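You operate a simulated robot arm through the tools that you are given. There is no shell and no other tool.

The job below is to be done with a simulated robot arm. You get a single attempt, and the scene is never put back.

TASK
Put things in order on the intake bench top. At the end: the brown tin from the intake bench top stands where the red tag (marked "HOLD") stood; the red tag from the intake bench top stands on top of the green block; the green padlock from the intake bench top stands where the white button box stood; the white button box stands where the brown tin stood; whatever was shut is shut again. Leave all else as you found it, and nothing knocked over.

It is judged by the outcome, as a careful person would: the job done as asked, and still so three seconds after it is handed in. It fails if anything else is knocked over, pushed out of place, dropped, spilled or broken.

THE ROBOT
A 6-joint arm with a two-finger gripper, fixed in place. Base frame: the origin is at the foot of the arm, x ahead of it, y to its left, z up; the work surface is at about z = 0. Units: mm, degrees, N and s.
With the tool pointing down near the work surface it reaches from about 240 to 620 mm from the base axis. Its first joint turns from -66.0 to 66.0 degrees. Payload 1.37 kg.
The tool frame sits at the grasp point between the pads (the TCP): z along the fingers, y along the line on which they close. The tips reach 22 mm beyond it. The gripper opens to 92 mm; its body begins 65 mm behind the TCP.
Orientation is told as [roll, pitch, yaw] about the base's x, y, z axes, in that order, counted from this pose: with the fingers straight down and closing along the base's y, the tool's x points along the base's -x, its y along +y and its z along -z.

THE INTERFACE
- The arm moves only by the tool servo_tool. Its argument "motion" is a list of rows, each a list of 3 entries, a list of its own where there are three numbers: the opening, from 0 (shut) to 1 (fully open), then the shift along the base's x, y, z in mm, then the turn, a rotation vector about the base's x, y, z in degrees. In form: [[fingers, [x, y, z], [wx, wy, wz]], ...]. A call has 1 to 20 rows; each row shifts and turns the commanded pose from where the row before left it. Rows are played at 5 a second. More than 50 mm and 8.6 degrees between two rows, or a gripper value outside its range, and nothing of the call is played. A pose out of reach is approached as far as the arm can. The call stops where the force on the tool passes 40 N (or 10 N more than at its start, if that is more) or the arm is blocked; 0.2 s more then pass. Each finger travels about 59.9 mm/s and halts on what it meets, pressing with about 23 N; the grip force reading is that of the motor and also rises with nothing between the fingers. The clock runs only during rows and for 0.2 s after the last one: add rows that do not move to give the fingers time. The reply holds the time, the measured pose of the TCP, the force on the tool along the base axes, the opening and the grip force, in the units named above and with some noise, with the torque about the TCP (base axes, N m) and any sound that the robot's microphone picked up, and new pictures: "show" is both (left out), scene, wrist or none.
- Cameras (640 x 400 px; columns grow to the right, rows downward): "scene" is fixed at [53, -456, 577.1]; the picture's right is [0.52, -0.85, 0.00], its down [-0.55, -0.34, -0.77] and it looks along [0.65, 0.40, -0.64] (base axes); focal length 344 px, centre (320, 200). "wrist" rides on the gripper at [71, 19, -102] in the tool frame; the picture's right is [-0.26, 0.97, 0.00], its down [-0.75, -0.20, -0.62] and it looks along [-0.60, -0.16, 0.78] (tool axes); focal length 280 px, centre (320, 200). There is no depth. A picture from a camera that has moved, and an enlarged one, comes with that camera's place and axes in the base frame and with its lens.
- inspect(camera, box): a new picture of the part [left, top, right, bottom] of that camera's present view, enlarged. It takes no simulated time.
- finish_job(): hands the job in; it is judged then, once.

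Nothing tells you positions but the pictures and the camera data. Unless the task says otherwise, let go and move clear before handing in.

The tools are called after ">>>" as name(argument=value, ...) on one line, values as JSON. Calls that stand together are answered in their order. servo_tool: Moves the arm, as the interface text tells. Its arguments: {"type":"object","properties":{"motion":{"type":"array","items":{"type":"array"}},"show":{"type":"string","enum":["both","scene","wrist","none"]}},"required":["motion"]} The other tools are called the same way: inspect (camera, box) takes an enlarged picture of a part of a camera's view; finish_job () hands the job in.

At the start:

```text
clock: 0.0
tool_pos: [332.5, 37.2, 244.5]
tcp_rot: [0.0, 0.0, -0.1]
ft_force: [-0.2, -0.1, -0.5]
ft_torque: [-0.03, -0.03, -0.03]
gripper_width: 92.2
finger_force: 0.1
```

scene: 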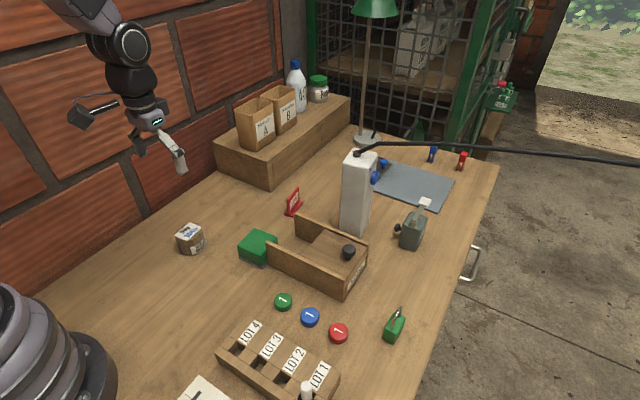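
wrist: 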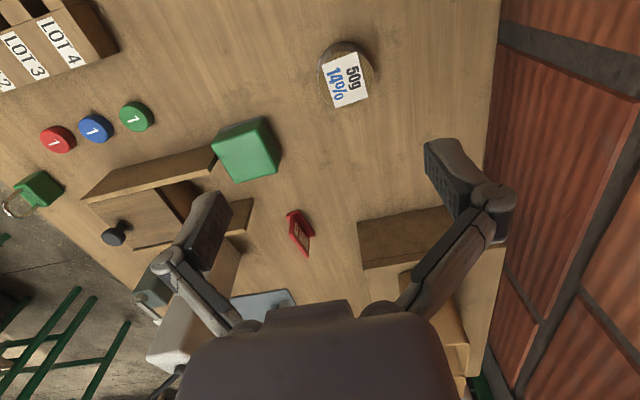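

I see a bench with a brown tin at left, a green block, a red HOLD tag, a wooden box with a sliding lid perhaps, a green padlock on the right, and a white tall thing that may or may not be the button box. I will look closer before moving.

>>> inspect(camera="scene", box=[160, 180, 320, 280])

>>> inspect(camera="scene", box=[240, 200, 400, 300])

>>> inspect(camera="scene", box=[320, 140, 480, 240])

>>> inspect(camera="scene", box=[200, 280, 440, 400])

>>> inspect(camera="scene", box=[220, 50, 400, 160])

```text
4.00 times, centred on (240, 230) of scene
camera zoom: at [53.0, -456.0, 577.1], right [0.52, -0.85, 0.0], down [-0.55, -0.34, -0.77], along [0.65, 0.4, -0.64], focal length 1377 px, centre (640, 80)
```

zoom: 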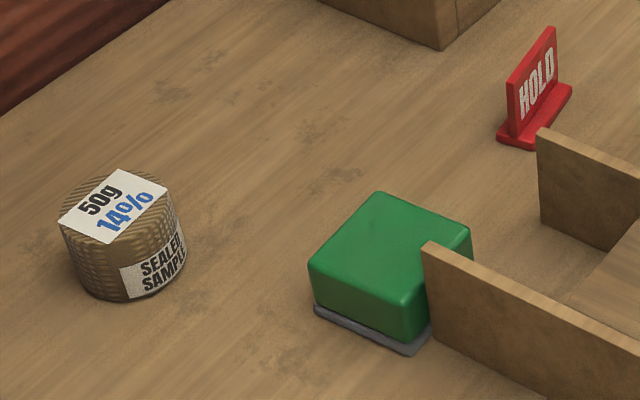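

```text
4.00 times, centred on (320, 250) of scene
camera zoom: at [53.0, -456.0, 577.1], right [0.52, -0.85, 0.0], down [-0.55, -0.34, -0.77], along [0.65, 0.4, -0.64], focal length 1377 px, centre (320, 0)
```

zoom: 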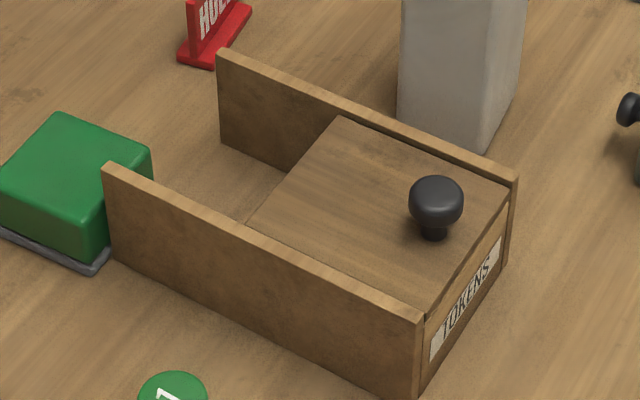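

```text
4.00 times, centred on (400, 190) of scene
camera zoom: at [53.0, -456.0, 577.1], right [0.52, -0.85, 0.0], down [-0.55, -0.34, -0.77], along [0.65, 0.4, -0.64], focal length 1377 px, centre (0, 240)
```

zoom: 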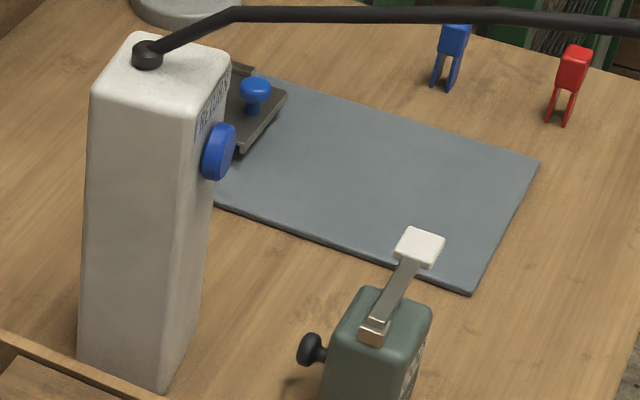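

```text
2.67 times, centred on (320, 340) of scene
camera zoom: at [53.0, -456.0, 577.1], right [0.52, -0.85, 0.0], down [-0.55, -0.34, -0.77], along [0.65, 0.4, -0.64], focal length 918 px, centre (320, -173)
```

zoom: 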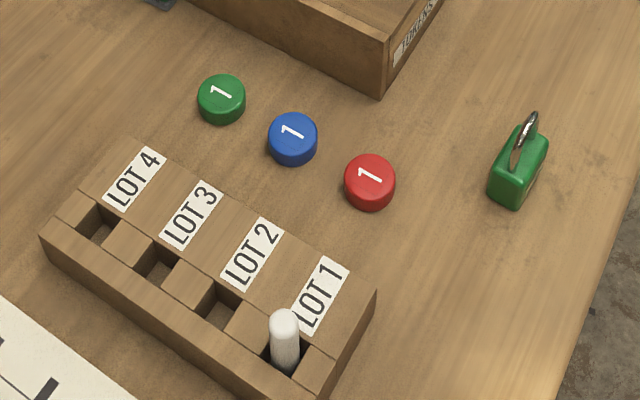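

```text
3.56 times, centred on (310, 105) of scene
camera zoom: at [53.0, -456.0, 577.1], right [0.52, -0.85, 0.0], down [-0.55, -0.34, -0.77], along [0.65, 0.4, -0.64], focal length 1224 px, centre (356, 538)
```

zoom: 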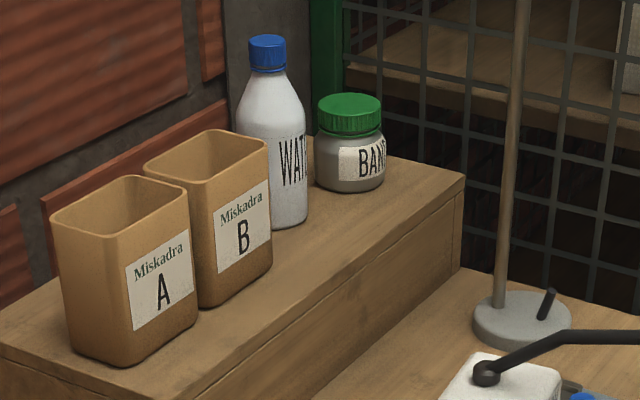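

The tall white box with a blue button beside the wooden TOKENS tray could be the "white button box". I'll look at the rest of the scene and the wrist view before deciding.

>>> inspect(camera="wrist", box=[60, 170, 320, 390])

>>> inspect(camera="wrist", box=[0, 0, 320, 220])

>>> inspect(camera="scene", box=[380, 0, 640, 180])

>>> inspect(camera="scene", box=[380, 180, 500, 300])

>>> inspect(camera="scene", box=[330, 130, 410, 190])

>>> inspect(camera="scene", box=[100, 280, 340, 400])

```text
1.82 times, centred on (190, 280) of wrist
camera zoom: at [261.0, 57.4, 344.7], right [0.26, 0.97, 0.0], down [0.75, -0.2, 0.62], along [0.6, -0.16, -0.78], focal length 510 px, centre (556, 54)
```

zoom: 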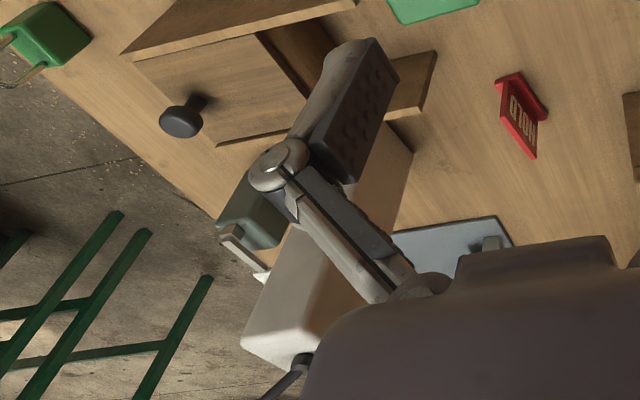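

```text
1.82 times, centred on (160, 110) of wrist
camera zoom: at [261.0, 57.4, 344.7], right [0.26, 0.97, 0.0], down [0.75, -0.2, 0.62], along [0.6, -0.16, -0.78], focal length 510 px, centre (611, 364)
```

zoom: 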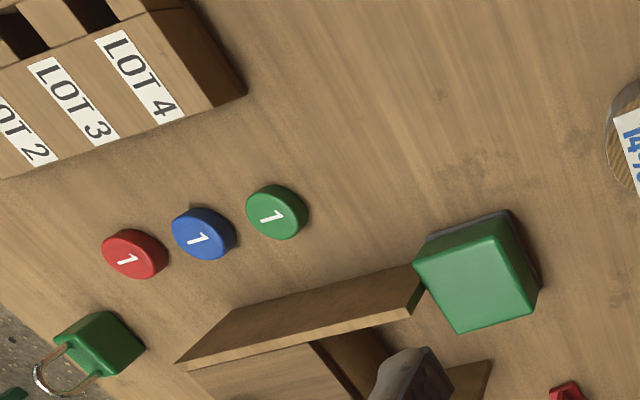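

```text
2.22 times, centred on (510, 90) of scene
camera zoom: at [53.0, -456.0, 577.1], right [0.52, -0.85, 0.0], down [-0.55, -0.34, -0.77], along [0.65, 0.4, -0.64], focal length 765 px, centre (-102, 444)
```

zoom: 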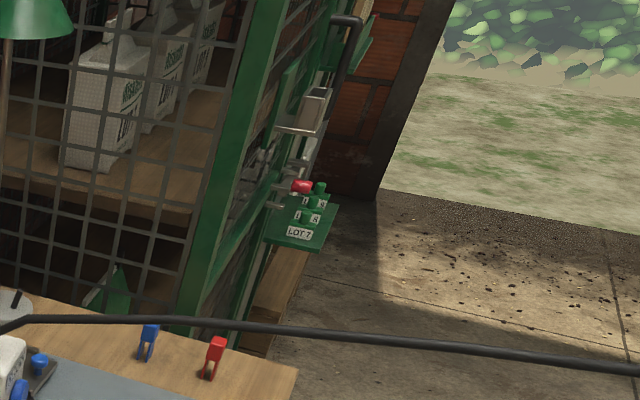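

```text
3.33 times, centred on (440, 240) of scene
camera zoom: at [53.0, -456.0, 577.1], right [0.52, -0.85, 0.0], down [-0.55, -0.34, -0.77], along [0.65, 0.4, -0.64], focal length 1147 px, centre (-80, 67)
```

zoom: 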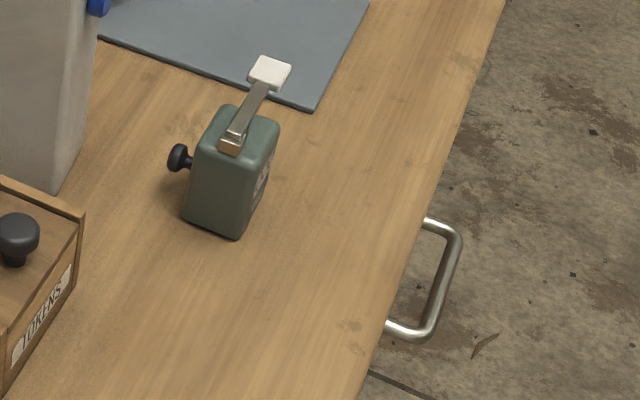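

```text
6.67 times, centred on (370, 160) of scene
camera zoom: at [53.0, -456.0, 577.1], right [0.52, -0.85, 0.0], down [-0.55, -0.34, -0.77], along [0.65, 0.4, -0.64], focal length 2294 px, centre (-13, 467)
```

zoom: 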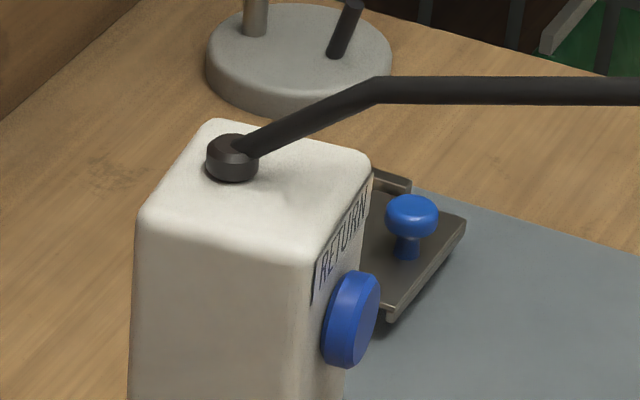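

```text
2.67 times, centred on (220, 340) of scene
camera zoom: at [53.0, -456.0, 577.1], right [0.52, -0.85, 0.0], down [-0.55, -0.34, -0.77], along [0.65, 0.4, -0.64], focal length 918 px, centre (587, -173)
```

zoom: 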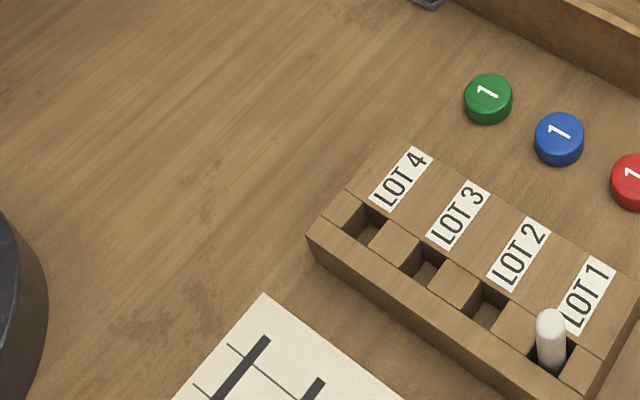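

The only white box with a button is the tall "RETURN" box near x≈600, y≈-215, with a cable on top. I'll raise the arm and move over to the right for a wrist view of that area.

>>> servo_tool(motion=[[1, [0, 0, 45], [0, 0, 0]], [1, [0, 0, 45], [0, 0, 0]], [1, [0, -45, 0], [0, 0, -5]], [1, [0, -45, 0], [0, 0, -5]], [1, [0, -45, 0], [0, 0, -5]], [1, [0, -45, 0], [0, 0, -5]], [1, [0, 0, 0], [0, 0, 0]]])

```text
clock: 1.6
tool_pos: [334.0, -142.7, 332.9]
tcp_rot: [0.0, 0.0, -20.0]
ft_force: [0.0, 1.3, -0.5]
ft_torque: [-0.02, -0.02, -0.01]
gripper_width: 92.2
finger_force: 0.0
camera wrist: at [272.1, -100.4, 433.1], right [0.58, 0.82, 0.0], down [0.64, -0.45, 0.62], along [0.51, -0.36, -0.78], focal length 280 px, centre (320, 200)
```

scene: 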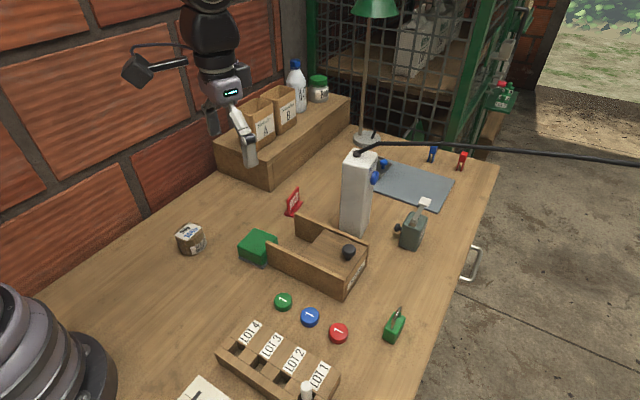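
wrist: 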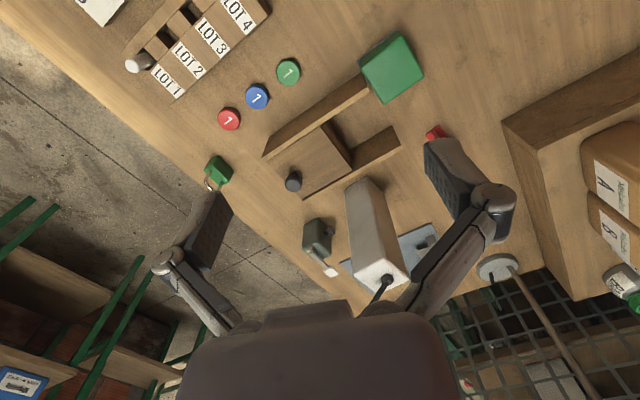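

>>> inspect(camera="wrist", box=[280, 160, 460, 310])

>>> inspect(camera="wrist", box=[240, 20, 440, 200])

```text
2.67 times, centred on (370, 235) of wrist
camera zoom: at [272.1, -100.4, 433.1], right [0.58, 0.82, 0.0], down [0.64, -0.45, 0.62], along [0.51, -0.36, -0.78], focal length 748 px, centre (187, 107)
```

zoom: 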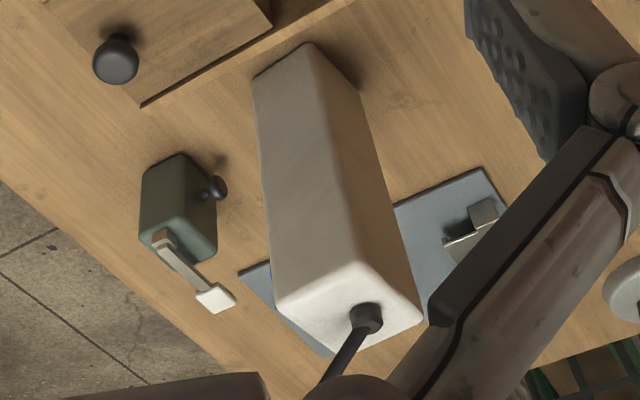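

```text
2.22 times, centred on (340, 110) of wrist
camera zoom: at [272.1, -100.4, 433.1], right [0.58, 0.82, 0.0], down [0.64, -0.45, 0.62], along [0.51, -0.36, -0.78], focal length 623 px, centre (276, 400)
```

zoom: 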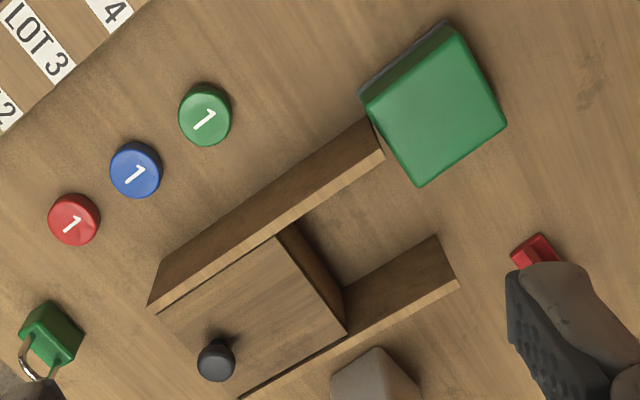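

The white RETURN box stands at roughly (591, -222), is about 192 mm tall and 60 x 55 in plan, with a button on its -y face and a cable running away. I'll tilt the tool outward to see where that cable goes.

>>> servo_tool(motion=[[1, [-10, 25, 20], [-4.3, -6.15, 0]], [1, [-10, 25, 20], [-4.3, -6.15, 0]], [1, [-10, 25, 10], [-4.3, -6.15, 0]], [1, [0, 25, 0], [-4.3, -6.15, 0]], [1, [0, 0, 0], [0, 0, 0]]], show="wrist")

```text
clock: 2.8
tool_pos: [302.6, -41.1, 382.8]
tcp_rot: [-8.6, -29.0, -17.8]
ft_force: [0.1, -0.3, -0.4]
ft_torque: [0.03, 0.01, -0.01]
gripper_width: 92.1
finger_force: 0.1
camera wrist: at [207.8, 24.2, 433.6], right [0.57, 0.82, 0.0], down [0.29, -0.21, 0.93], along [0.76, -0.54, -0.36], focal length 280 px, centre (320, 200)
```

wrist: 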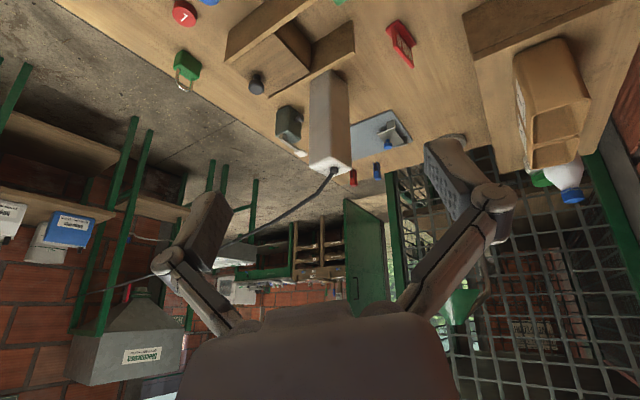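

>>> inspect(camera="wrist", box=[100, 60, 420, 330])

>>> inspect(camera="wrist", box=[0, 100, 240, 400])

>>> inspect(camera="wrist", box=[260, 60, 420, 200])

```text
1.48 times, centred on (260, 195) of wrist
camera zoom: at [207.8, 24.2, 433.6], right [0.57, 0.82, 0.0], down [0.29, -0.21, 0.93], along [0.76, -0.54, -0.36], focal length 415 px, centre (409, 207)
```

zoom: 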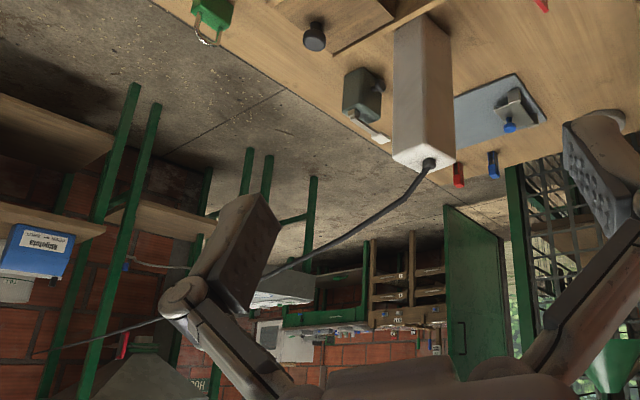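

```text
1.33 times, centred on (120, 250) of wrist
camera zoom: at [207.8, 24.2, 433.6], right [0.57, 0.82, 0.0], down [0.29, -0.21, 0.93], along [0.76, -0.54, -0.36], focal length 374 px, centre (587, 133)
```

zoom: 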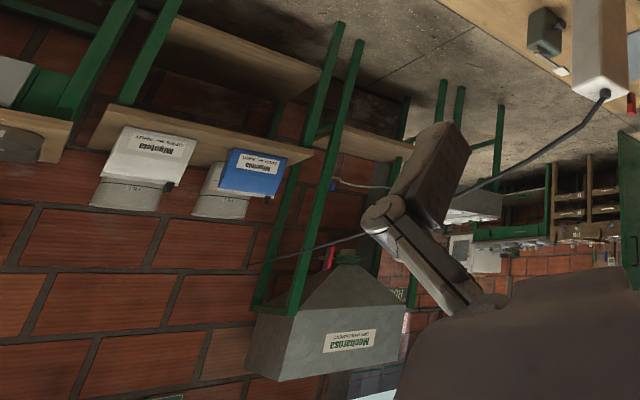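

```text
2.86 times, centred on (340, 130) of wrist
camera zoom: at [207.8, 24.2, 433.6], right [0.57, 0.82, 0.0], down [0.29, -0.21, 0.93], along [0.76, -0.54, -0.36], focal length 801 px, centre (263, 400)
```

zoom: 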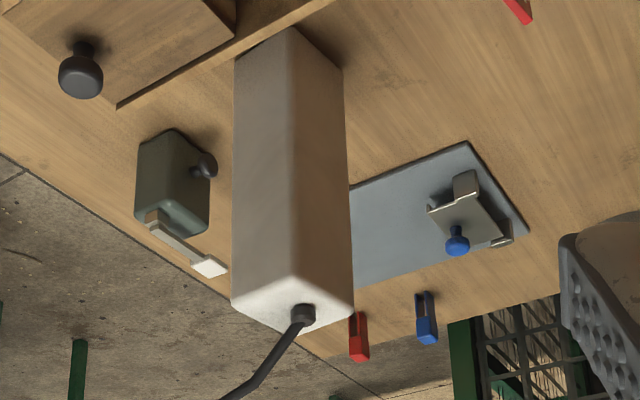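

The cable runs slackly off to a far wall on the -y side. Order will be: tag onto green block, tin to tag's place, button box to tin's place, padlock to button box's place. First I level the tool and get a close wrist view of the tag and block.

>>> servo_tool(motion=[[1, [17, 3, -26], [4.3, 6.15, 0]], [1, [17, 3, -26], [4.3, 6.15, 0]], [1, [17, 3, -26], [4.3, 6.15, 0]], [1, [17, 3, -26], [4.3, 6.15, 0]], [1, [17, 3, -26], [0, 0, 6.7]], [1, [17, 3, -26], [0, 0, 6.7]], [1, [16, 3, -27], [0, 0, 6.6]], [1, [0, 0, 0], [0, 0, 0]]])

```text
clock: 4.6
tool_pos: [422.2, -21.6, 201.8]
tcp_rot: [0.0, 0.0, 0.2]
ft_force: [0.3, 0.4, 0.8]
ft_torque: [0.01, 0.02, -0.01]
gripper_width: 92.1
finger_force: 0.2
camera wrist: at [349.9, -2.0, 301.5], right [0.26, 0.97, 0.0], down [0.75, -0.2, 0.63], along [0.6, -0.16, -0.78], focal length 280 px, centre (320, 200)
```

scene: 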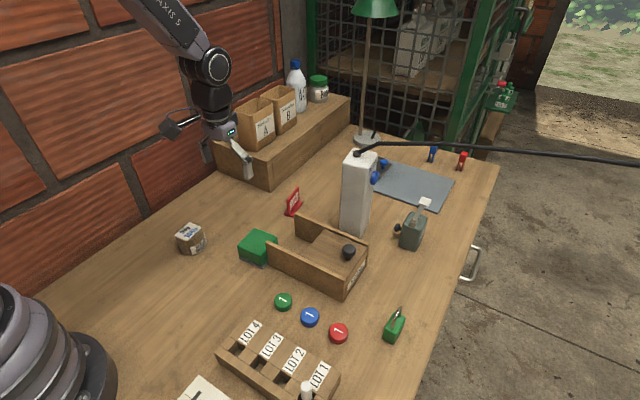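
wrist: 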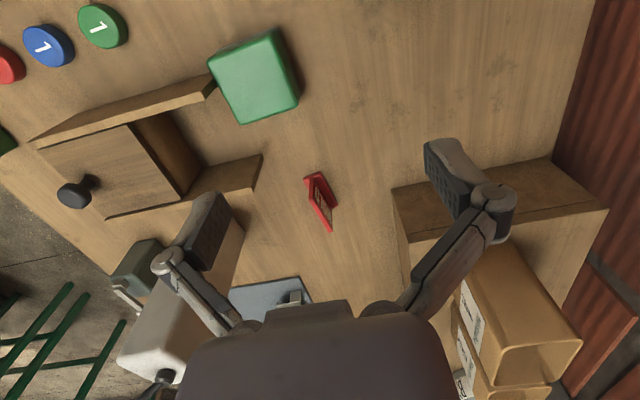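

>>> inspect(camera="wrist", box=[270, 150, 370, 250])

>>> inspect(camera="wrist", box=[190, 10, 320, 140])

>>> inspect(camera="scene", box=[270, 175, 330, 225])

```text
4.00 times, centred on (320, 200) of wrist
camera zoom: at [349.9, -2.0, 301.5], right [0.26, 0.97, 0.0], down [0.75, -0.2, 0.63], along [0.6, -0.16, -0.78], focal length 1122 px, centre (320, 200)
```

zoom: 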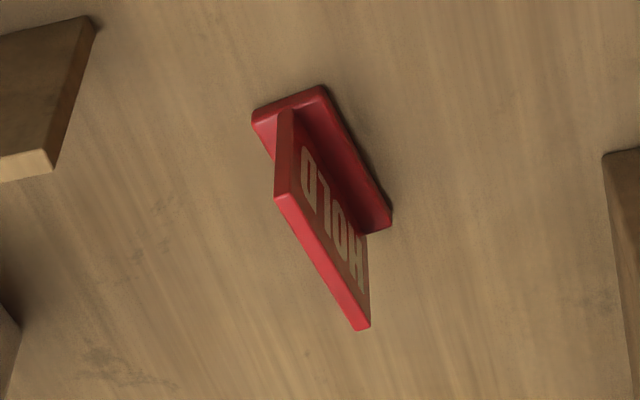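

```text
3.08 times, centred on (255, 75) of wrist
camera zoom: at [349.9, -2.0, 301.5], right [0.26, 0.97, 0.0], down [0.75, -0.2, 0.63], along [0.6, -0.16, -0.78], focal length 863 px, centre (520, 585)
```

zoom: 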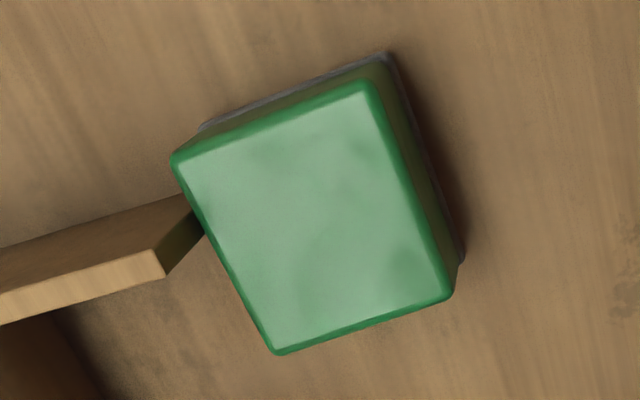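

```text
8.00 times, centred on (300, 200) of scene
camera zoom: at [53.0, -456.0, 577.1], right [0.52, -0.85, 0.0], down [-0.55, -0.34, -0.77], along [0.65, 0.4, -0.64], focal length 2753 px, centre (480, 200)
```

zoom: 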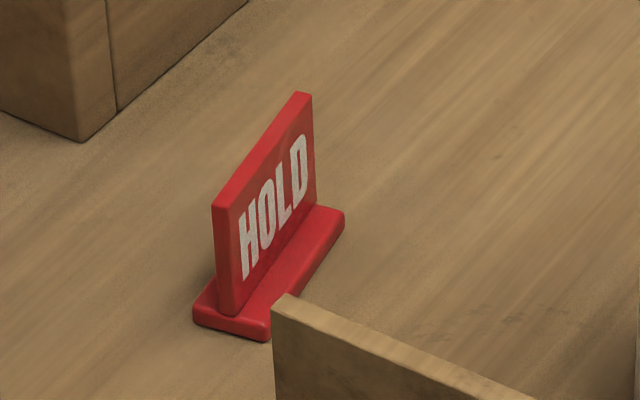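

The tag looks centred at about (570, -59) with its plate along x turned ~9°, about 50 mm tall; the block top is about (409, -79) at z≈42. I'll move above the tag with matching yaw and check alignment in the wrist view.

>>> servo_tool(motion=[[0.6, [40, -10, 0], [0, 0, 3]], [0.6, [40, -10, 0], [0, 0, 3]], [0.6, [40, -10, -20], [0, 0, 3]], [0.6, [28, -7, -35], [0, 0, 0]], [0.6, [0, 0, -25], [0, 0, 0]], [0.6, [0, 0, 0], [0, 0, 0]]])

```text
clock: 6.0
tool_pos: [568.7, -58.1, 121.5]
tcp_rot: [0.0, 0.1, 9.1]
ft_force: [-0.1, 0.2, 0.2]
ft_torque: [-0.01, 0.01, -0.01]
gripper_width: 55.3
finger_force: 0.0
camera wrist: at [494.5, -49.8, 221.1], right [0.11, 0.99, 0.0], down [0.78, -0.08, 0.63], along [0.62, -0.07, -0.78], focal length 280 px, centre (320, 200)
```

scene: 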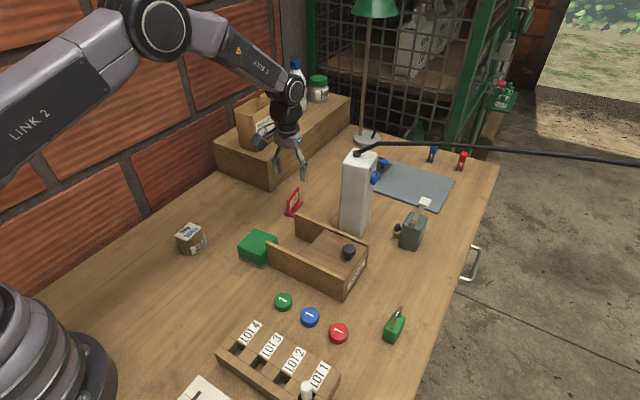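
wrist: 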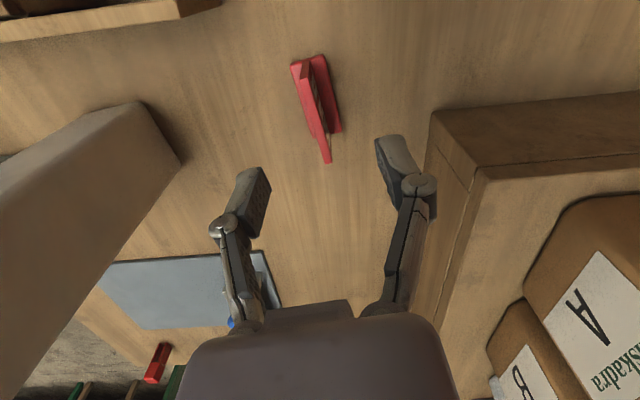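

>>> inspect(camera="wrist", box=[270, 40, 370, 180])

```text
2.86 times, centred on (320, 110) of wrist
camera zoom: at [494.5, -49.8, 221.1], right [0.11, 0.99, 0.0], down [0.78, -0.08, 0.63], along [0.62, -0.07, -0.78], focal length 801 px, centre (320, 457)
```

zoom: 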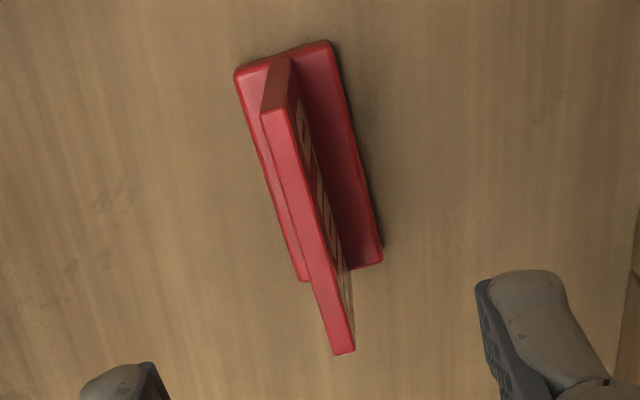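

The tag is centred at about (569.7, -59.2), well under the tool. I'll shift by about a millimetre, descend to z≈34, close on the plate, and lift slightly.

>>> servo_tool(motion=[[0.6, [1, -1.2, -30], [0, 0, 0]], [0.6, [0, 0, -30], [0, 0, 0]], [0.6, [0, 0, -27], [0, 0, 0]], [0.6, [0, 0, 0], [0, 0, 0]], [0.2, [0, 0, 0], [0, 0, 0]], [0.0, [0, 0, 0], [0, 0, 0]], [0.0, [0, 0, 0], [0, 0, 0]], [0.0, [0, 0, 0], [0, 0, 0]], [0.0, [0, 0, 0], [0, 0, 0]]])

```text
clock: 8.0
tool_pos: [569.6, -59.4, 33.8]
tcp_rot: [0.0, 0.1, 9.0]
ft_force: [0.0, -0.2, -0.2]
ft_torque: [0.01, 0.01, 0.02]
gripper_width: 6.1
finger_force: 22.5
camera wrist: at [496.0, -51.0, 134.5], right [0.11, 0.99, 0.0], down [0.78, -0.08, 0.62], along [0.62, -0.07, -0.78], focal length 280 px, centre (320, 200)
```

scene: 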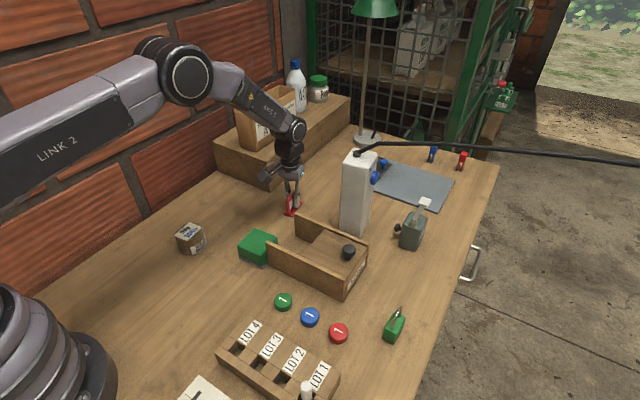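
wrist: 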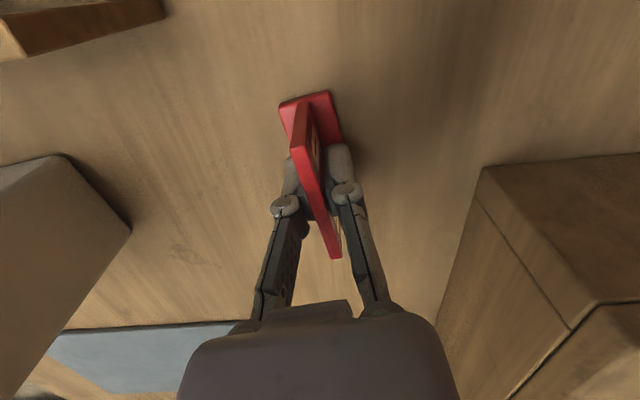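

Gripped at 6 mm width. Now lifting and carrying the tag over to above the green block for a check of alignment.

>>> servo_tool(motion=[[0, [0, 0, 30], [0, 0, 0]], [0, [0, 0, 40], [0, 0, 0]], [0, [0, 0, 46], [0, 0, 0]], [0, [-40, -5, 0], [0, 0, -1.5]], [0, [-40, -5, 0], [0, 0, -1.5]], [0, [-40, -5, 0], [0, 0, -1.5]], [0, [-40, -5, 0], [0, 0, -1.5]], [0, [0, 0, 0], [0, 0, 0]], [0, [0, 0, 0], [0, 0, 0]]])

```text
clock: 10.0
tool_pos: [409.2, -78.8, 150.6]
tcp_rot: [-0.1, -0.1, 3.0]
ft_force: [0.9, 0.0, 0.3]
ft_torque: [-0.01, -0.02, 0.0]
gripper_width: 5.8
finger_force: 22.8
camera wrist: at [336.6, -64.0, 250.9], right [0.21, 0.98, 0.0], down [0.76, -0.17, 0.62], along [0.61, -0.13, -0.78], focal length 280 px, centre (320, 200)
```

scene: 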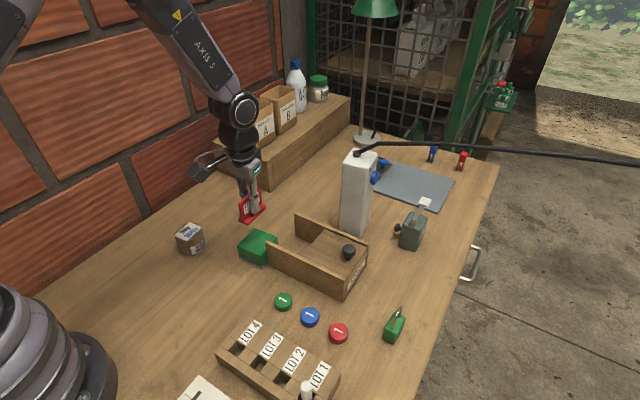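
wrist: 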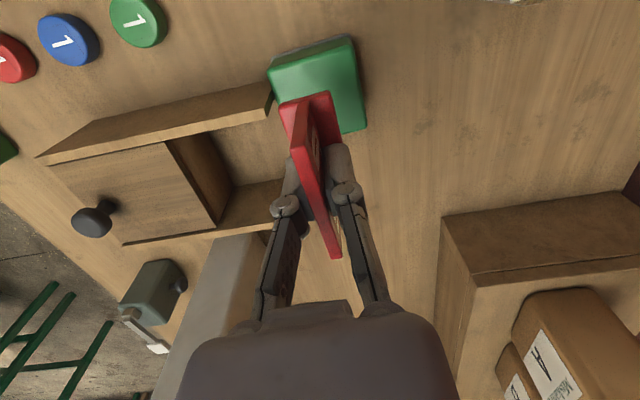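

>>> inspect(camera="wrist", box=[240, 20, 400, 150])

>>> inspect(camera="scene", box=[220, 180, 310, 280])

```text
3.08 times, centred on (320, 85) of wrist
camera zoom: at [336.6, -64.0, 250.9], right [0.21, 0.98, 0.0], down [0.76, -0.17, 0.62], along [0.61, -0.13, -0.78], focal length 863 px, centre (320, 554)
```

zoom: 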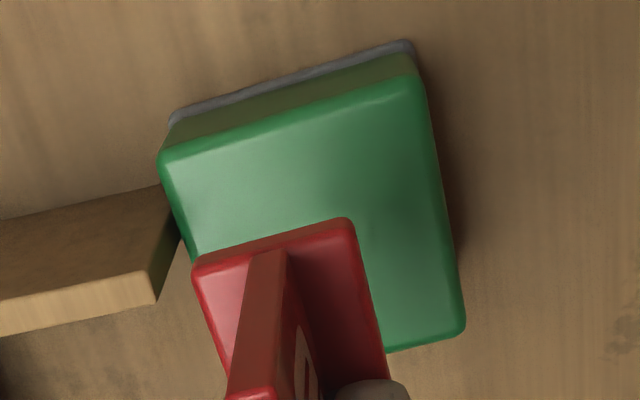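

```text
4.00 times, centred on (265, 230) of scene
camera zoom: at [53.0, -456.0, 577.1], right [0.52, -0.85, 0.0], down [-0.55, -0.34, -0.77], along [0.65, 0.4, -0.64], focal length 1377 px, centre (540, 80)
```

zoom: 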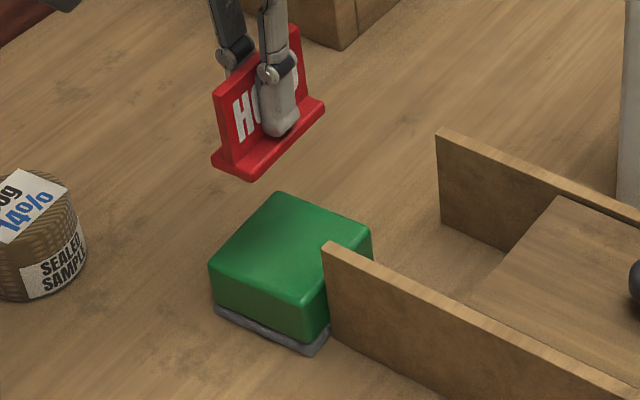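

The block centre matches the tag's carried position within a millimetre. Descending now, slowly at the end, to feel the contact with the block top.

>>> servo_tool(motion=[[0, [0, 0, -30], [0, 0, 1]], [0, [-0.5, 0, -30], [0, 0, 0]], [0, [0, 0, -12], [0, 0, 0]], [0, [0, 0, 0], [0, 0, 0]], [0, [0, 0, 0], [0, 0, 0]]])

>>> inspect(camera="scene", box=[220, 190, 310, 270])

```text
clock: 11.2
tool_pos: [407.4, -79.8, 78.7]
tcp_rot: [0.0, 0.0, 4.0]
ft_force: [-1.0, -0.2, 0.1]
ft_torque: [0.04, 0.02, -0.02]
gripper_width: 6.1
finger_force: 22.8
camera wrist: at [336.1, -64.7, 178.6], right [0.19, 0.98, 0.0], down [0.77, -0.15, 0.62], along [0.61, -0.12, -0.78], focal length 280 px, centre (320, 200)
```

scene: 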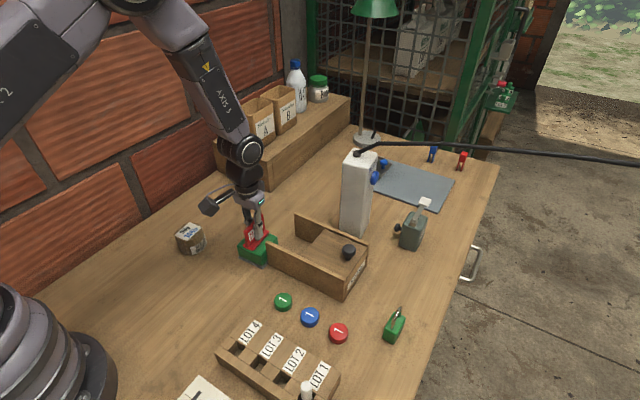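
wrist: 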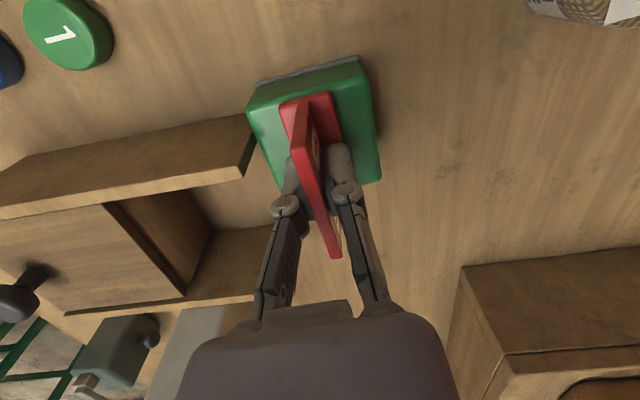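

```text
5.00 times, centred on (265, 230) of scene
camera zoom: at [53.0, -456.0, 577.1], right [0.52, -0.85, 0.0], down [-0.55, -0.34, -0.77], along [0.65, 0.4, -0.64], focal length 1721 px, centre (595, 50)
```

zoom: 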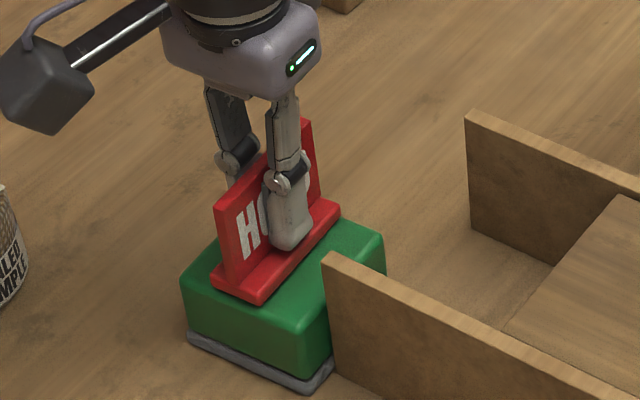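

>>> inspect(camera="wrist", box=[230, 40, 400, 200])

```text
2.50 times, centred on (315, 120) of wrist
camera zoom: at [336.1, -64.7, 178.6], right [0.19, 0.98, 0.0], down [0.77, -0.15, 0.62], along [0.61, -0.12, -0.78], focal length 701 px, centre (332, 400)
```

zoom: 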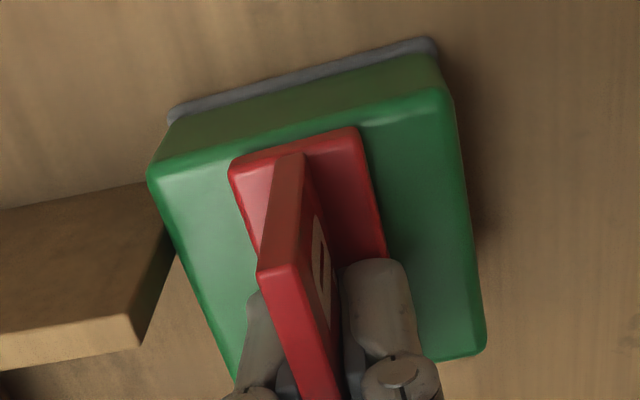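

>>> servo_tool(motion=[[0, [1, 1, -1], [0, 0, 0]], [0, [0, 0, -1], [0, 0, 0]], [0, [0, 0, -1], [0, 0, 0]], [0, [0, 0, 0], [0, 0, 0]]], show="none")

```text
clock: 12.2
tool_pos: [410.2, -78.3, 75.4]
tcp_rot: [0.1, 0.0, 4.0]
ft_force: [-4.0, 3.2, 16.3]
ft_torque: [0.02, 0.19, 0.0]
gripper_width: 6.0
finger_force: 23.2
```

>>> servo_tool(motion=[[0, [0, 0, 0.6], [0, 0, 0]], [0, [0, 0, 0], [0, 0, 0]]], show="none")

```text
clock: 12.8
tool_pos: [410.3, -78.9, 75.4]
tcp_rot: [0.0, -0.1, 4.2]
ft_force: [1.0, 0.8, 5.4]
ft_torque: [0.02, 0.02, 0.02]
gripper_width: 6.0
finger_force: 23.1
```

Light contact of about 5 N on the block top. Opening the fingers only partly so they do not touch the tray wall, then rising straight up.

>>> servo_tool(motion=[[0.15, [0, 0, 0], [0, 0, 0]], [0.28, [0, 0, 0], [0, 0, 0]], [0.28, [0, 0, 0], [0, 0, 0]], [0.28, [0, 0, 0], [0, 0, 0]]])

>>> inspect(camera="scene", box=[220, 190, 310, 270])

```text
clock: 13.8
tool_pos: [409.4, -77.5, 75.9]
tcp_rot: [0.1, 0.0, 3.9]
ft_force: [-0.2, -0.5, 0.1]
ft_torque: [0.01, -0.01, -0.03]
gripper_width: 25.8
finger_force: 0.1
camera wrist: at [337.4, -64.0, 176.3], right [0.19, 0.98, 0.0], down [0.77, -0.15, 0.62], along [0.61, -0.12, -0.78], focal length 280 px, centre (320, 200)
```

scene: 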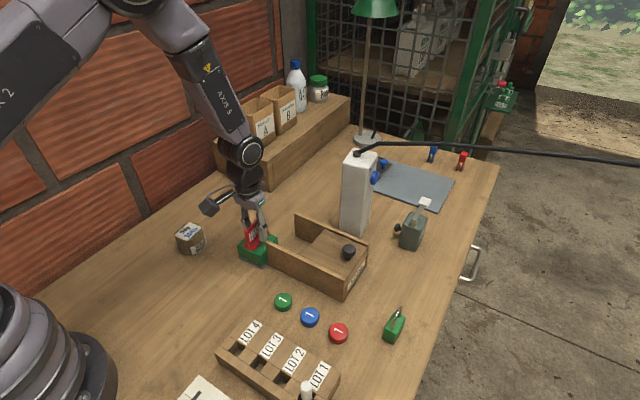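
wrist: 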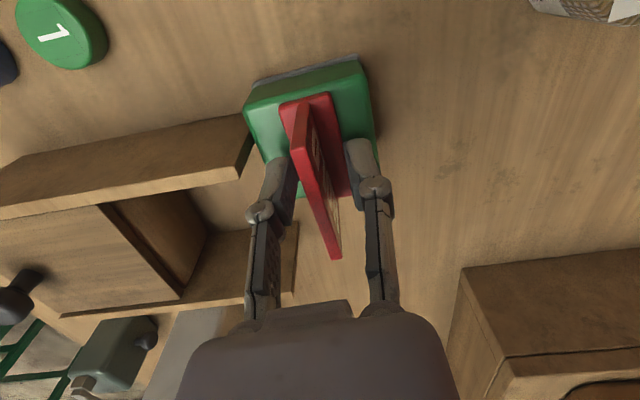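

```text
5.00 times, centred on (265, 230) of scene
camera zoom: at [53.0, -456.0, 577.1], right [0.52, -0.85, 0.0], down [-0.55, -0.34, -0.77], along [0.65, 0.4, -0.64], focal length 1721 px, centre (595, 50)
```

zoom: 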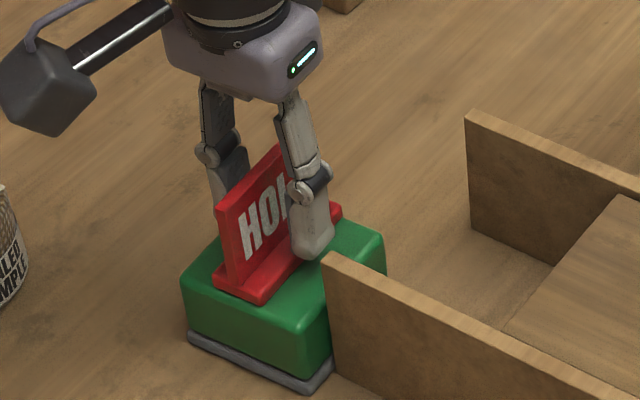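

The tag stands free on the block. Rising straight up and moving above the tin to look at it.

>>> servo_tool(motion=[[0.28, [0, 0, 30], [0, 0, 0]], [0.28, [0, 0, 40], [0, 0, 0]], [0.4, [0, 0, 40], [0, 0, 0]], [1, [-20, 45, 0], [0, 0, -2]], [1, [-20, 45, 0], [0, 0, -2]], [1, [-20, 45, 0], [0, 0, 0]], [1, [0, 7, 0], [0, 0, 0]], [1, [0, 0, 0], [0, 0, 0]]])

>>> inspect(camera="wrist", box=[240, 20, 420, 170])

>>> inspect(camera="scene", box=[160, 180, 320, 280])

```text
clock: 15.6
tool_pos: [349.8, 62.8, 187.6]
tcp_rot: [0.0, 0.0, 0.0]
ft_force: [0.8, -0.6, 0.4]
ft_torque: [0.02, 0.04, 0.01]
gripper_width: 92.0
finger_force: 0.1
camera wrist: at [278.8, 83.6, 287.9], right [0.26, 0.96, 0.0], down [0.75, -0.2, 0.63], along [0.6, -0.16, -0.78], focal length 280 px, centre (320, 200)
```

scene: 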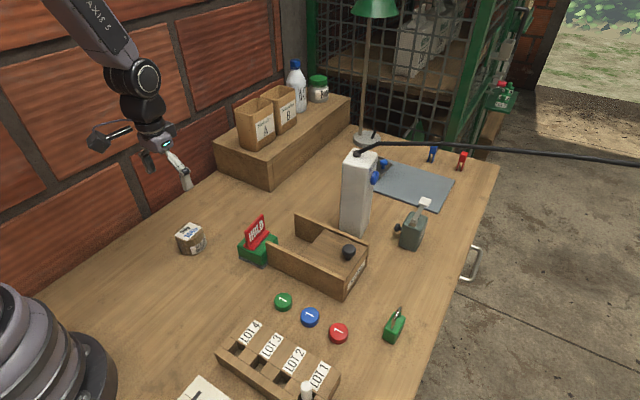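
wrist: 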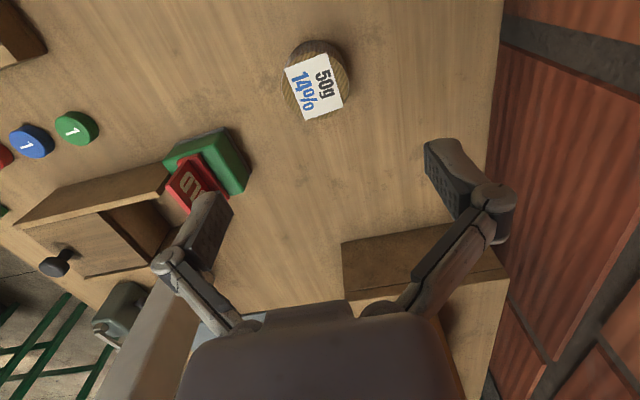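

```text
2.67 times, centred on (330, 95) of wrist
camera zoom: at [278.8, 83.6, 287.9], right [0.26, 0.96, 0.0], down [0.75, -0.2, 0.63], along [0.6, -0.16, -0.78], focal length 748 px, centre (293, 480)
```

zoom: 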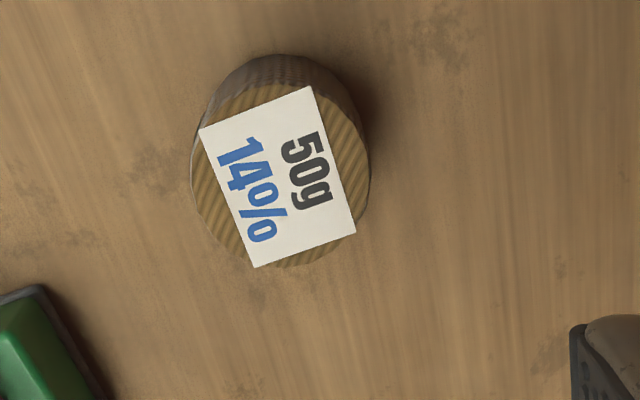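

```text
4.00 times, centred on (240, 230) of scene
camera zoom: at [53.0, -456.0, 577.1], right [0.52, -0.85, 0.0], down [-0.55, -0.34, -0.77], along [0.65, 0.4, -0.64], focal length 1377 px, centre (640, 80)
```

zoom: 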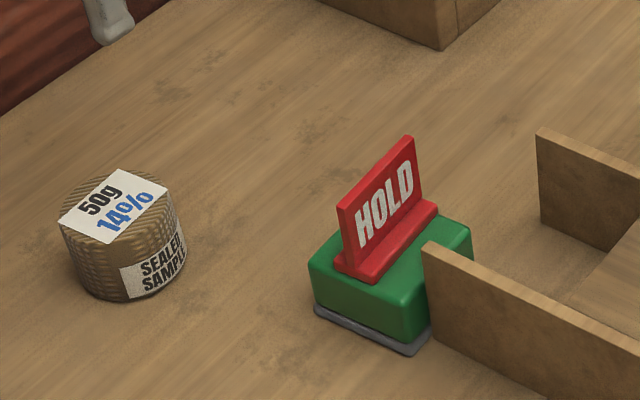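

The tag stands well on the block. The tin is round, ~58 mm across, ~50 mm high, centred near (349, 60). Descending around it and gripping.

>>> servo_tool(motion=[[1, [-0.8, -3, -40], [0, 0, 0]], [1, [0, 0, -40], [0, 0, 0]], [1, [0, 0, -30], [0, 0, 0]], [1, [0, 0, 0], [0, 0, 0]]])

>>> inspect(camera="wrist", box=[180, 60, 480, 250])

```text
clock: 16.6
tool_pos: [350.3, 60.1, 76.4]
tcp_rot: [-0.1, 0.0, 0.1]
ft_force: [0.1, -0.5, -1.2]
ft_torque: [-0.02, 0.0, -0.02]
gripper_width: 91.8
finger_force: 0.1
camera wrist: at [277.9, 80.5, 176.3], right [0.26, 0.97, 0.0], down [0.75, -0.2, 0.62], along [0.6, -0.16, -0.78], focal length 280 px, centre (320, 200)
```

scene: 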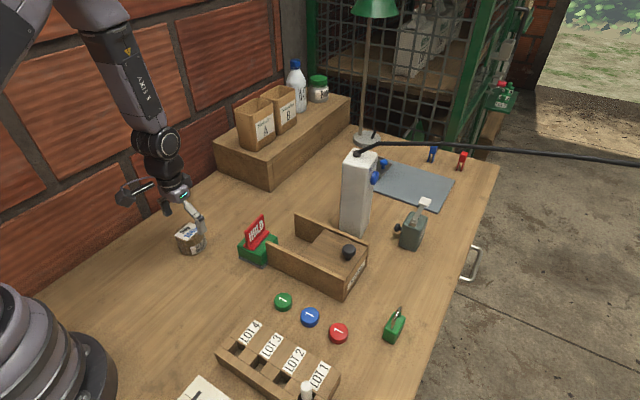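
wrist: 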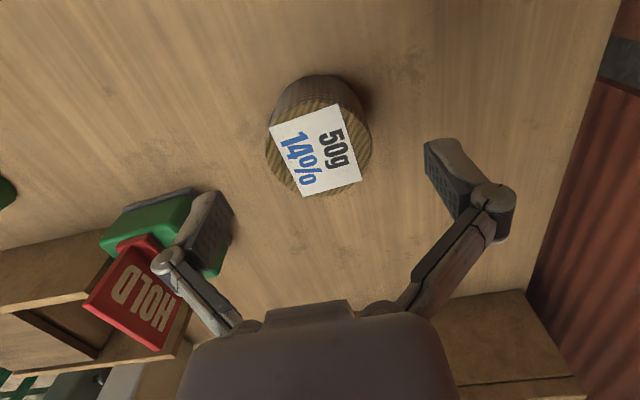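

```text
2.11 times, centred on (330, 155) of wrist
camera zoom: at [277.9, 80.5, 176.3], right [0.26, 0.97, 0.0], down [0.75, -0.2, 0.62], along [0.6, -0.16, -0.78], focal length 590 px, centre (299, 295)
```

zoom: 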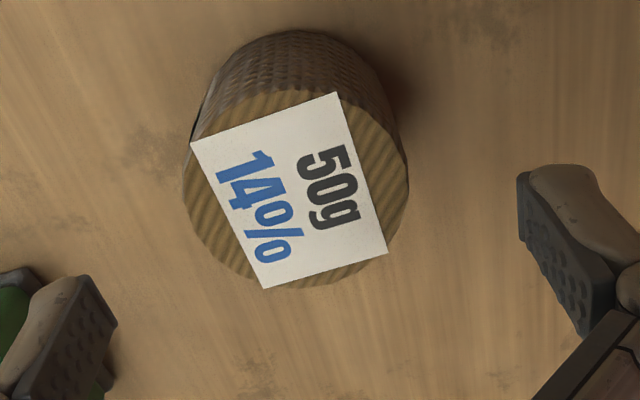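

>>> servo_tool(motion=[[1, [-1, 0, -25], [0, 0, 0]], [1, [0, 0, -24], [0, 0, 0]], [1, [0, 0, 0], [0, 0, 0]], [0.7, [0, 0, 0], [0, 0, 0]], [0.6, [0, 0, 0], [0, 0, 0]], [0.5, [0, 0, 0], [0, 0, 0]], [0.4, [0, 0, 0], [0, 0, 0]], [0.4, [0, 0, 0], [0, 0, 0]]])

>>> inspect(camera="scene", box=[140, 190, 250, 270])

```text
clock: 18.4
tool_pos: [348.7, 61.9, 27.1]
tcp_rot: [0.0, 0.0, 0.1]
ft_force: [0.1, -0.7, 2.7]
ft_torque: [-0.01, 0.02, -0.03]
gripper_width: 56.6
finger_force: 23.2
camera wrist: at [277.0, 80.9, 127.3], right [0.26, 0.97, 0.0], down [0.75, -0.2, 0.63], along [0.6, -0.16, -0.78], focal length 280 px, centre (320, 200)
```

scene: 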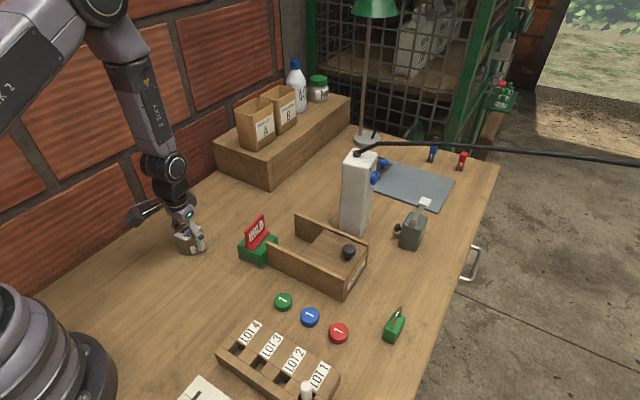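
wrist: 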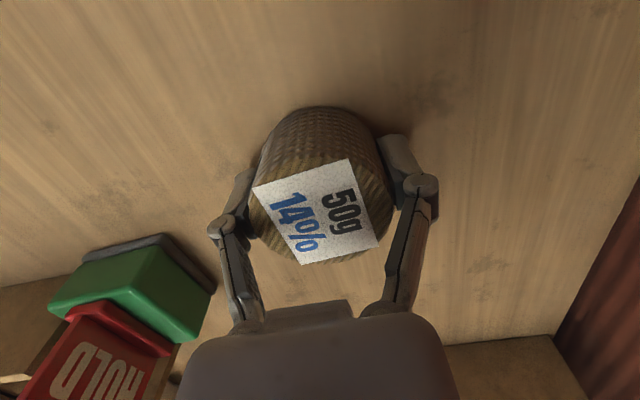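

```text
5.00 times, centred on (195, 230) of scene
camera zoom: at [53.0, -456.0, 577.1], right [0.52, -0.85, 0.0], down [-0.55, -0.34, -0.77], along [0.65, 0.4, -0.64], focal length 1721 px, centre (945, 50)
```

zoom: 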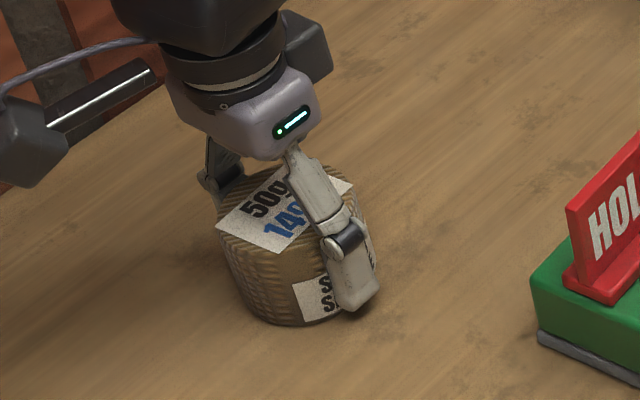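

Tin gripped (56.6 mm). Lifting and carrying it to above the tag's old spot at about (569.7, -59.2).

>>> servo_tool(motion=[[0.4, [0, 0, 15], [0, 0, 0]], [0.4, [0, 0, 35], [0, 0, 0]], [0.4, [0, 0, 40], [0, 0, 0]], [0.4, [37, -20, 0], [0, 0, 0]], [0.4, [37, -20, 0], [0, 0, 0]], [0.4, [37, -20, 0], [0, 0, 0]], [0.4, [37, -20, 0], [0, 0, 0]], [0.4, [37, -20, 0], [0, 0, 0]], [0.4, [36, -19.5, 0], [0, 0, 0]], [0.4, [0, 0, 0], [0, 0, 0]], [0.4, [0, 0, 0], [0, 0, 0]]])

```text
clock: 20.8
tool_pos: [570.6, -58.2, 118.1]
tcp_rot: [0.1, 0.0, 0.0]
ft_force: [0.0, 0.2, -1.4]
ft_torque: [0.01, 0.01, 0.02]
gripper_width: 56.4
finger_force: 22.9
camera wrist: at [498.3, -38.9, 218.4], right [0.26, 0.97, 0.0], down [0.75, -0.2, 0.62], along [0.6, -0.16, -0.78], focal length 280 px, centre (320, 200)
```

scene: 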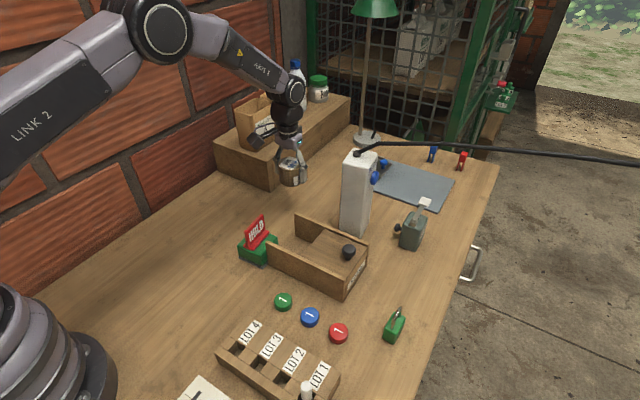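
wrist: 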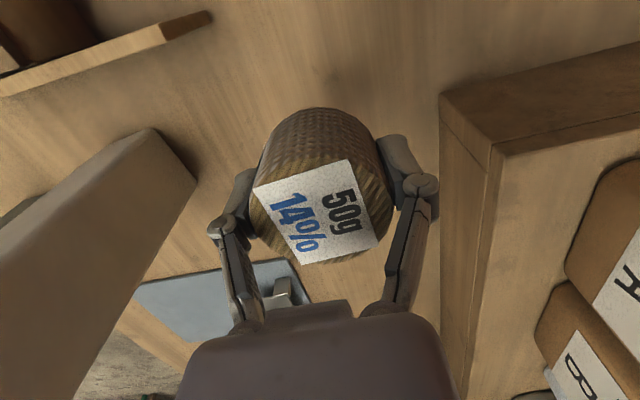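

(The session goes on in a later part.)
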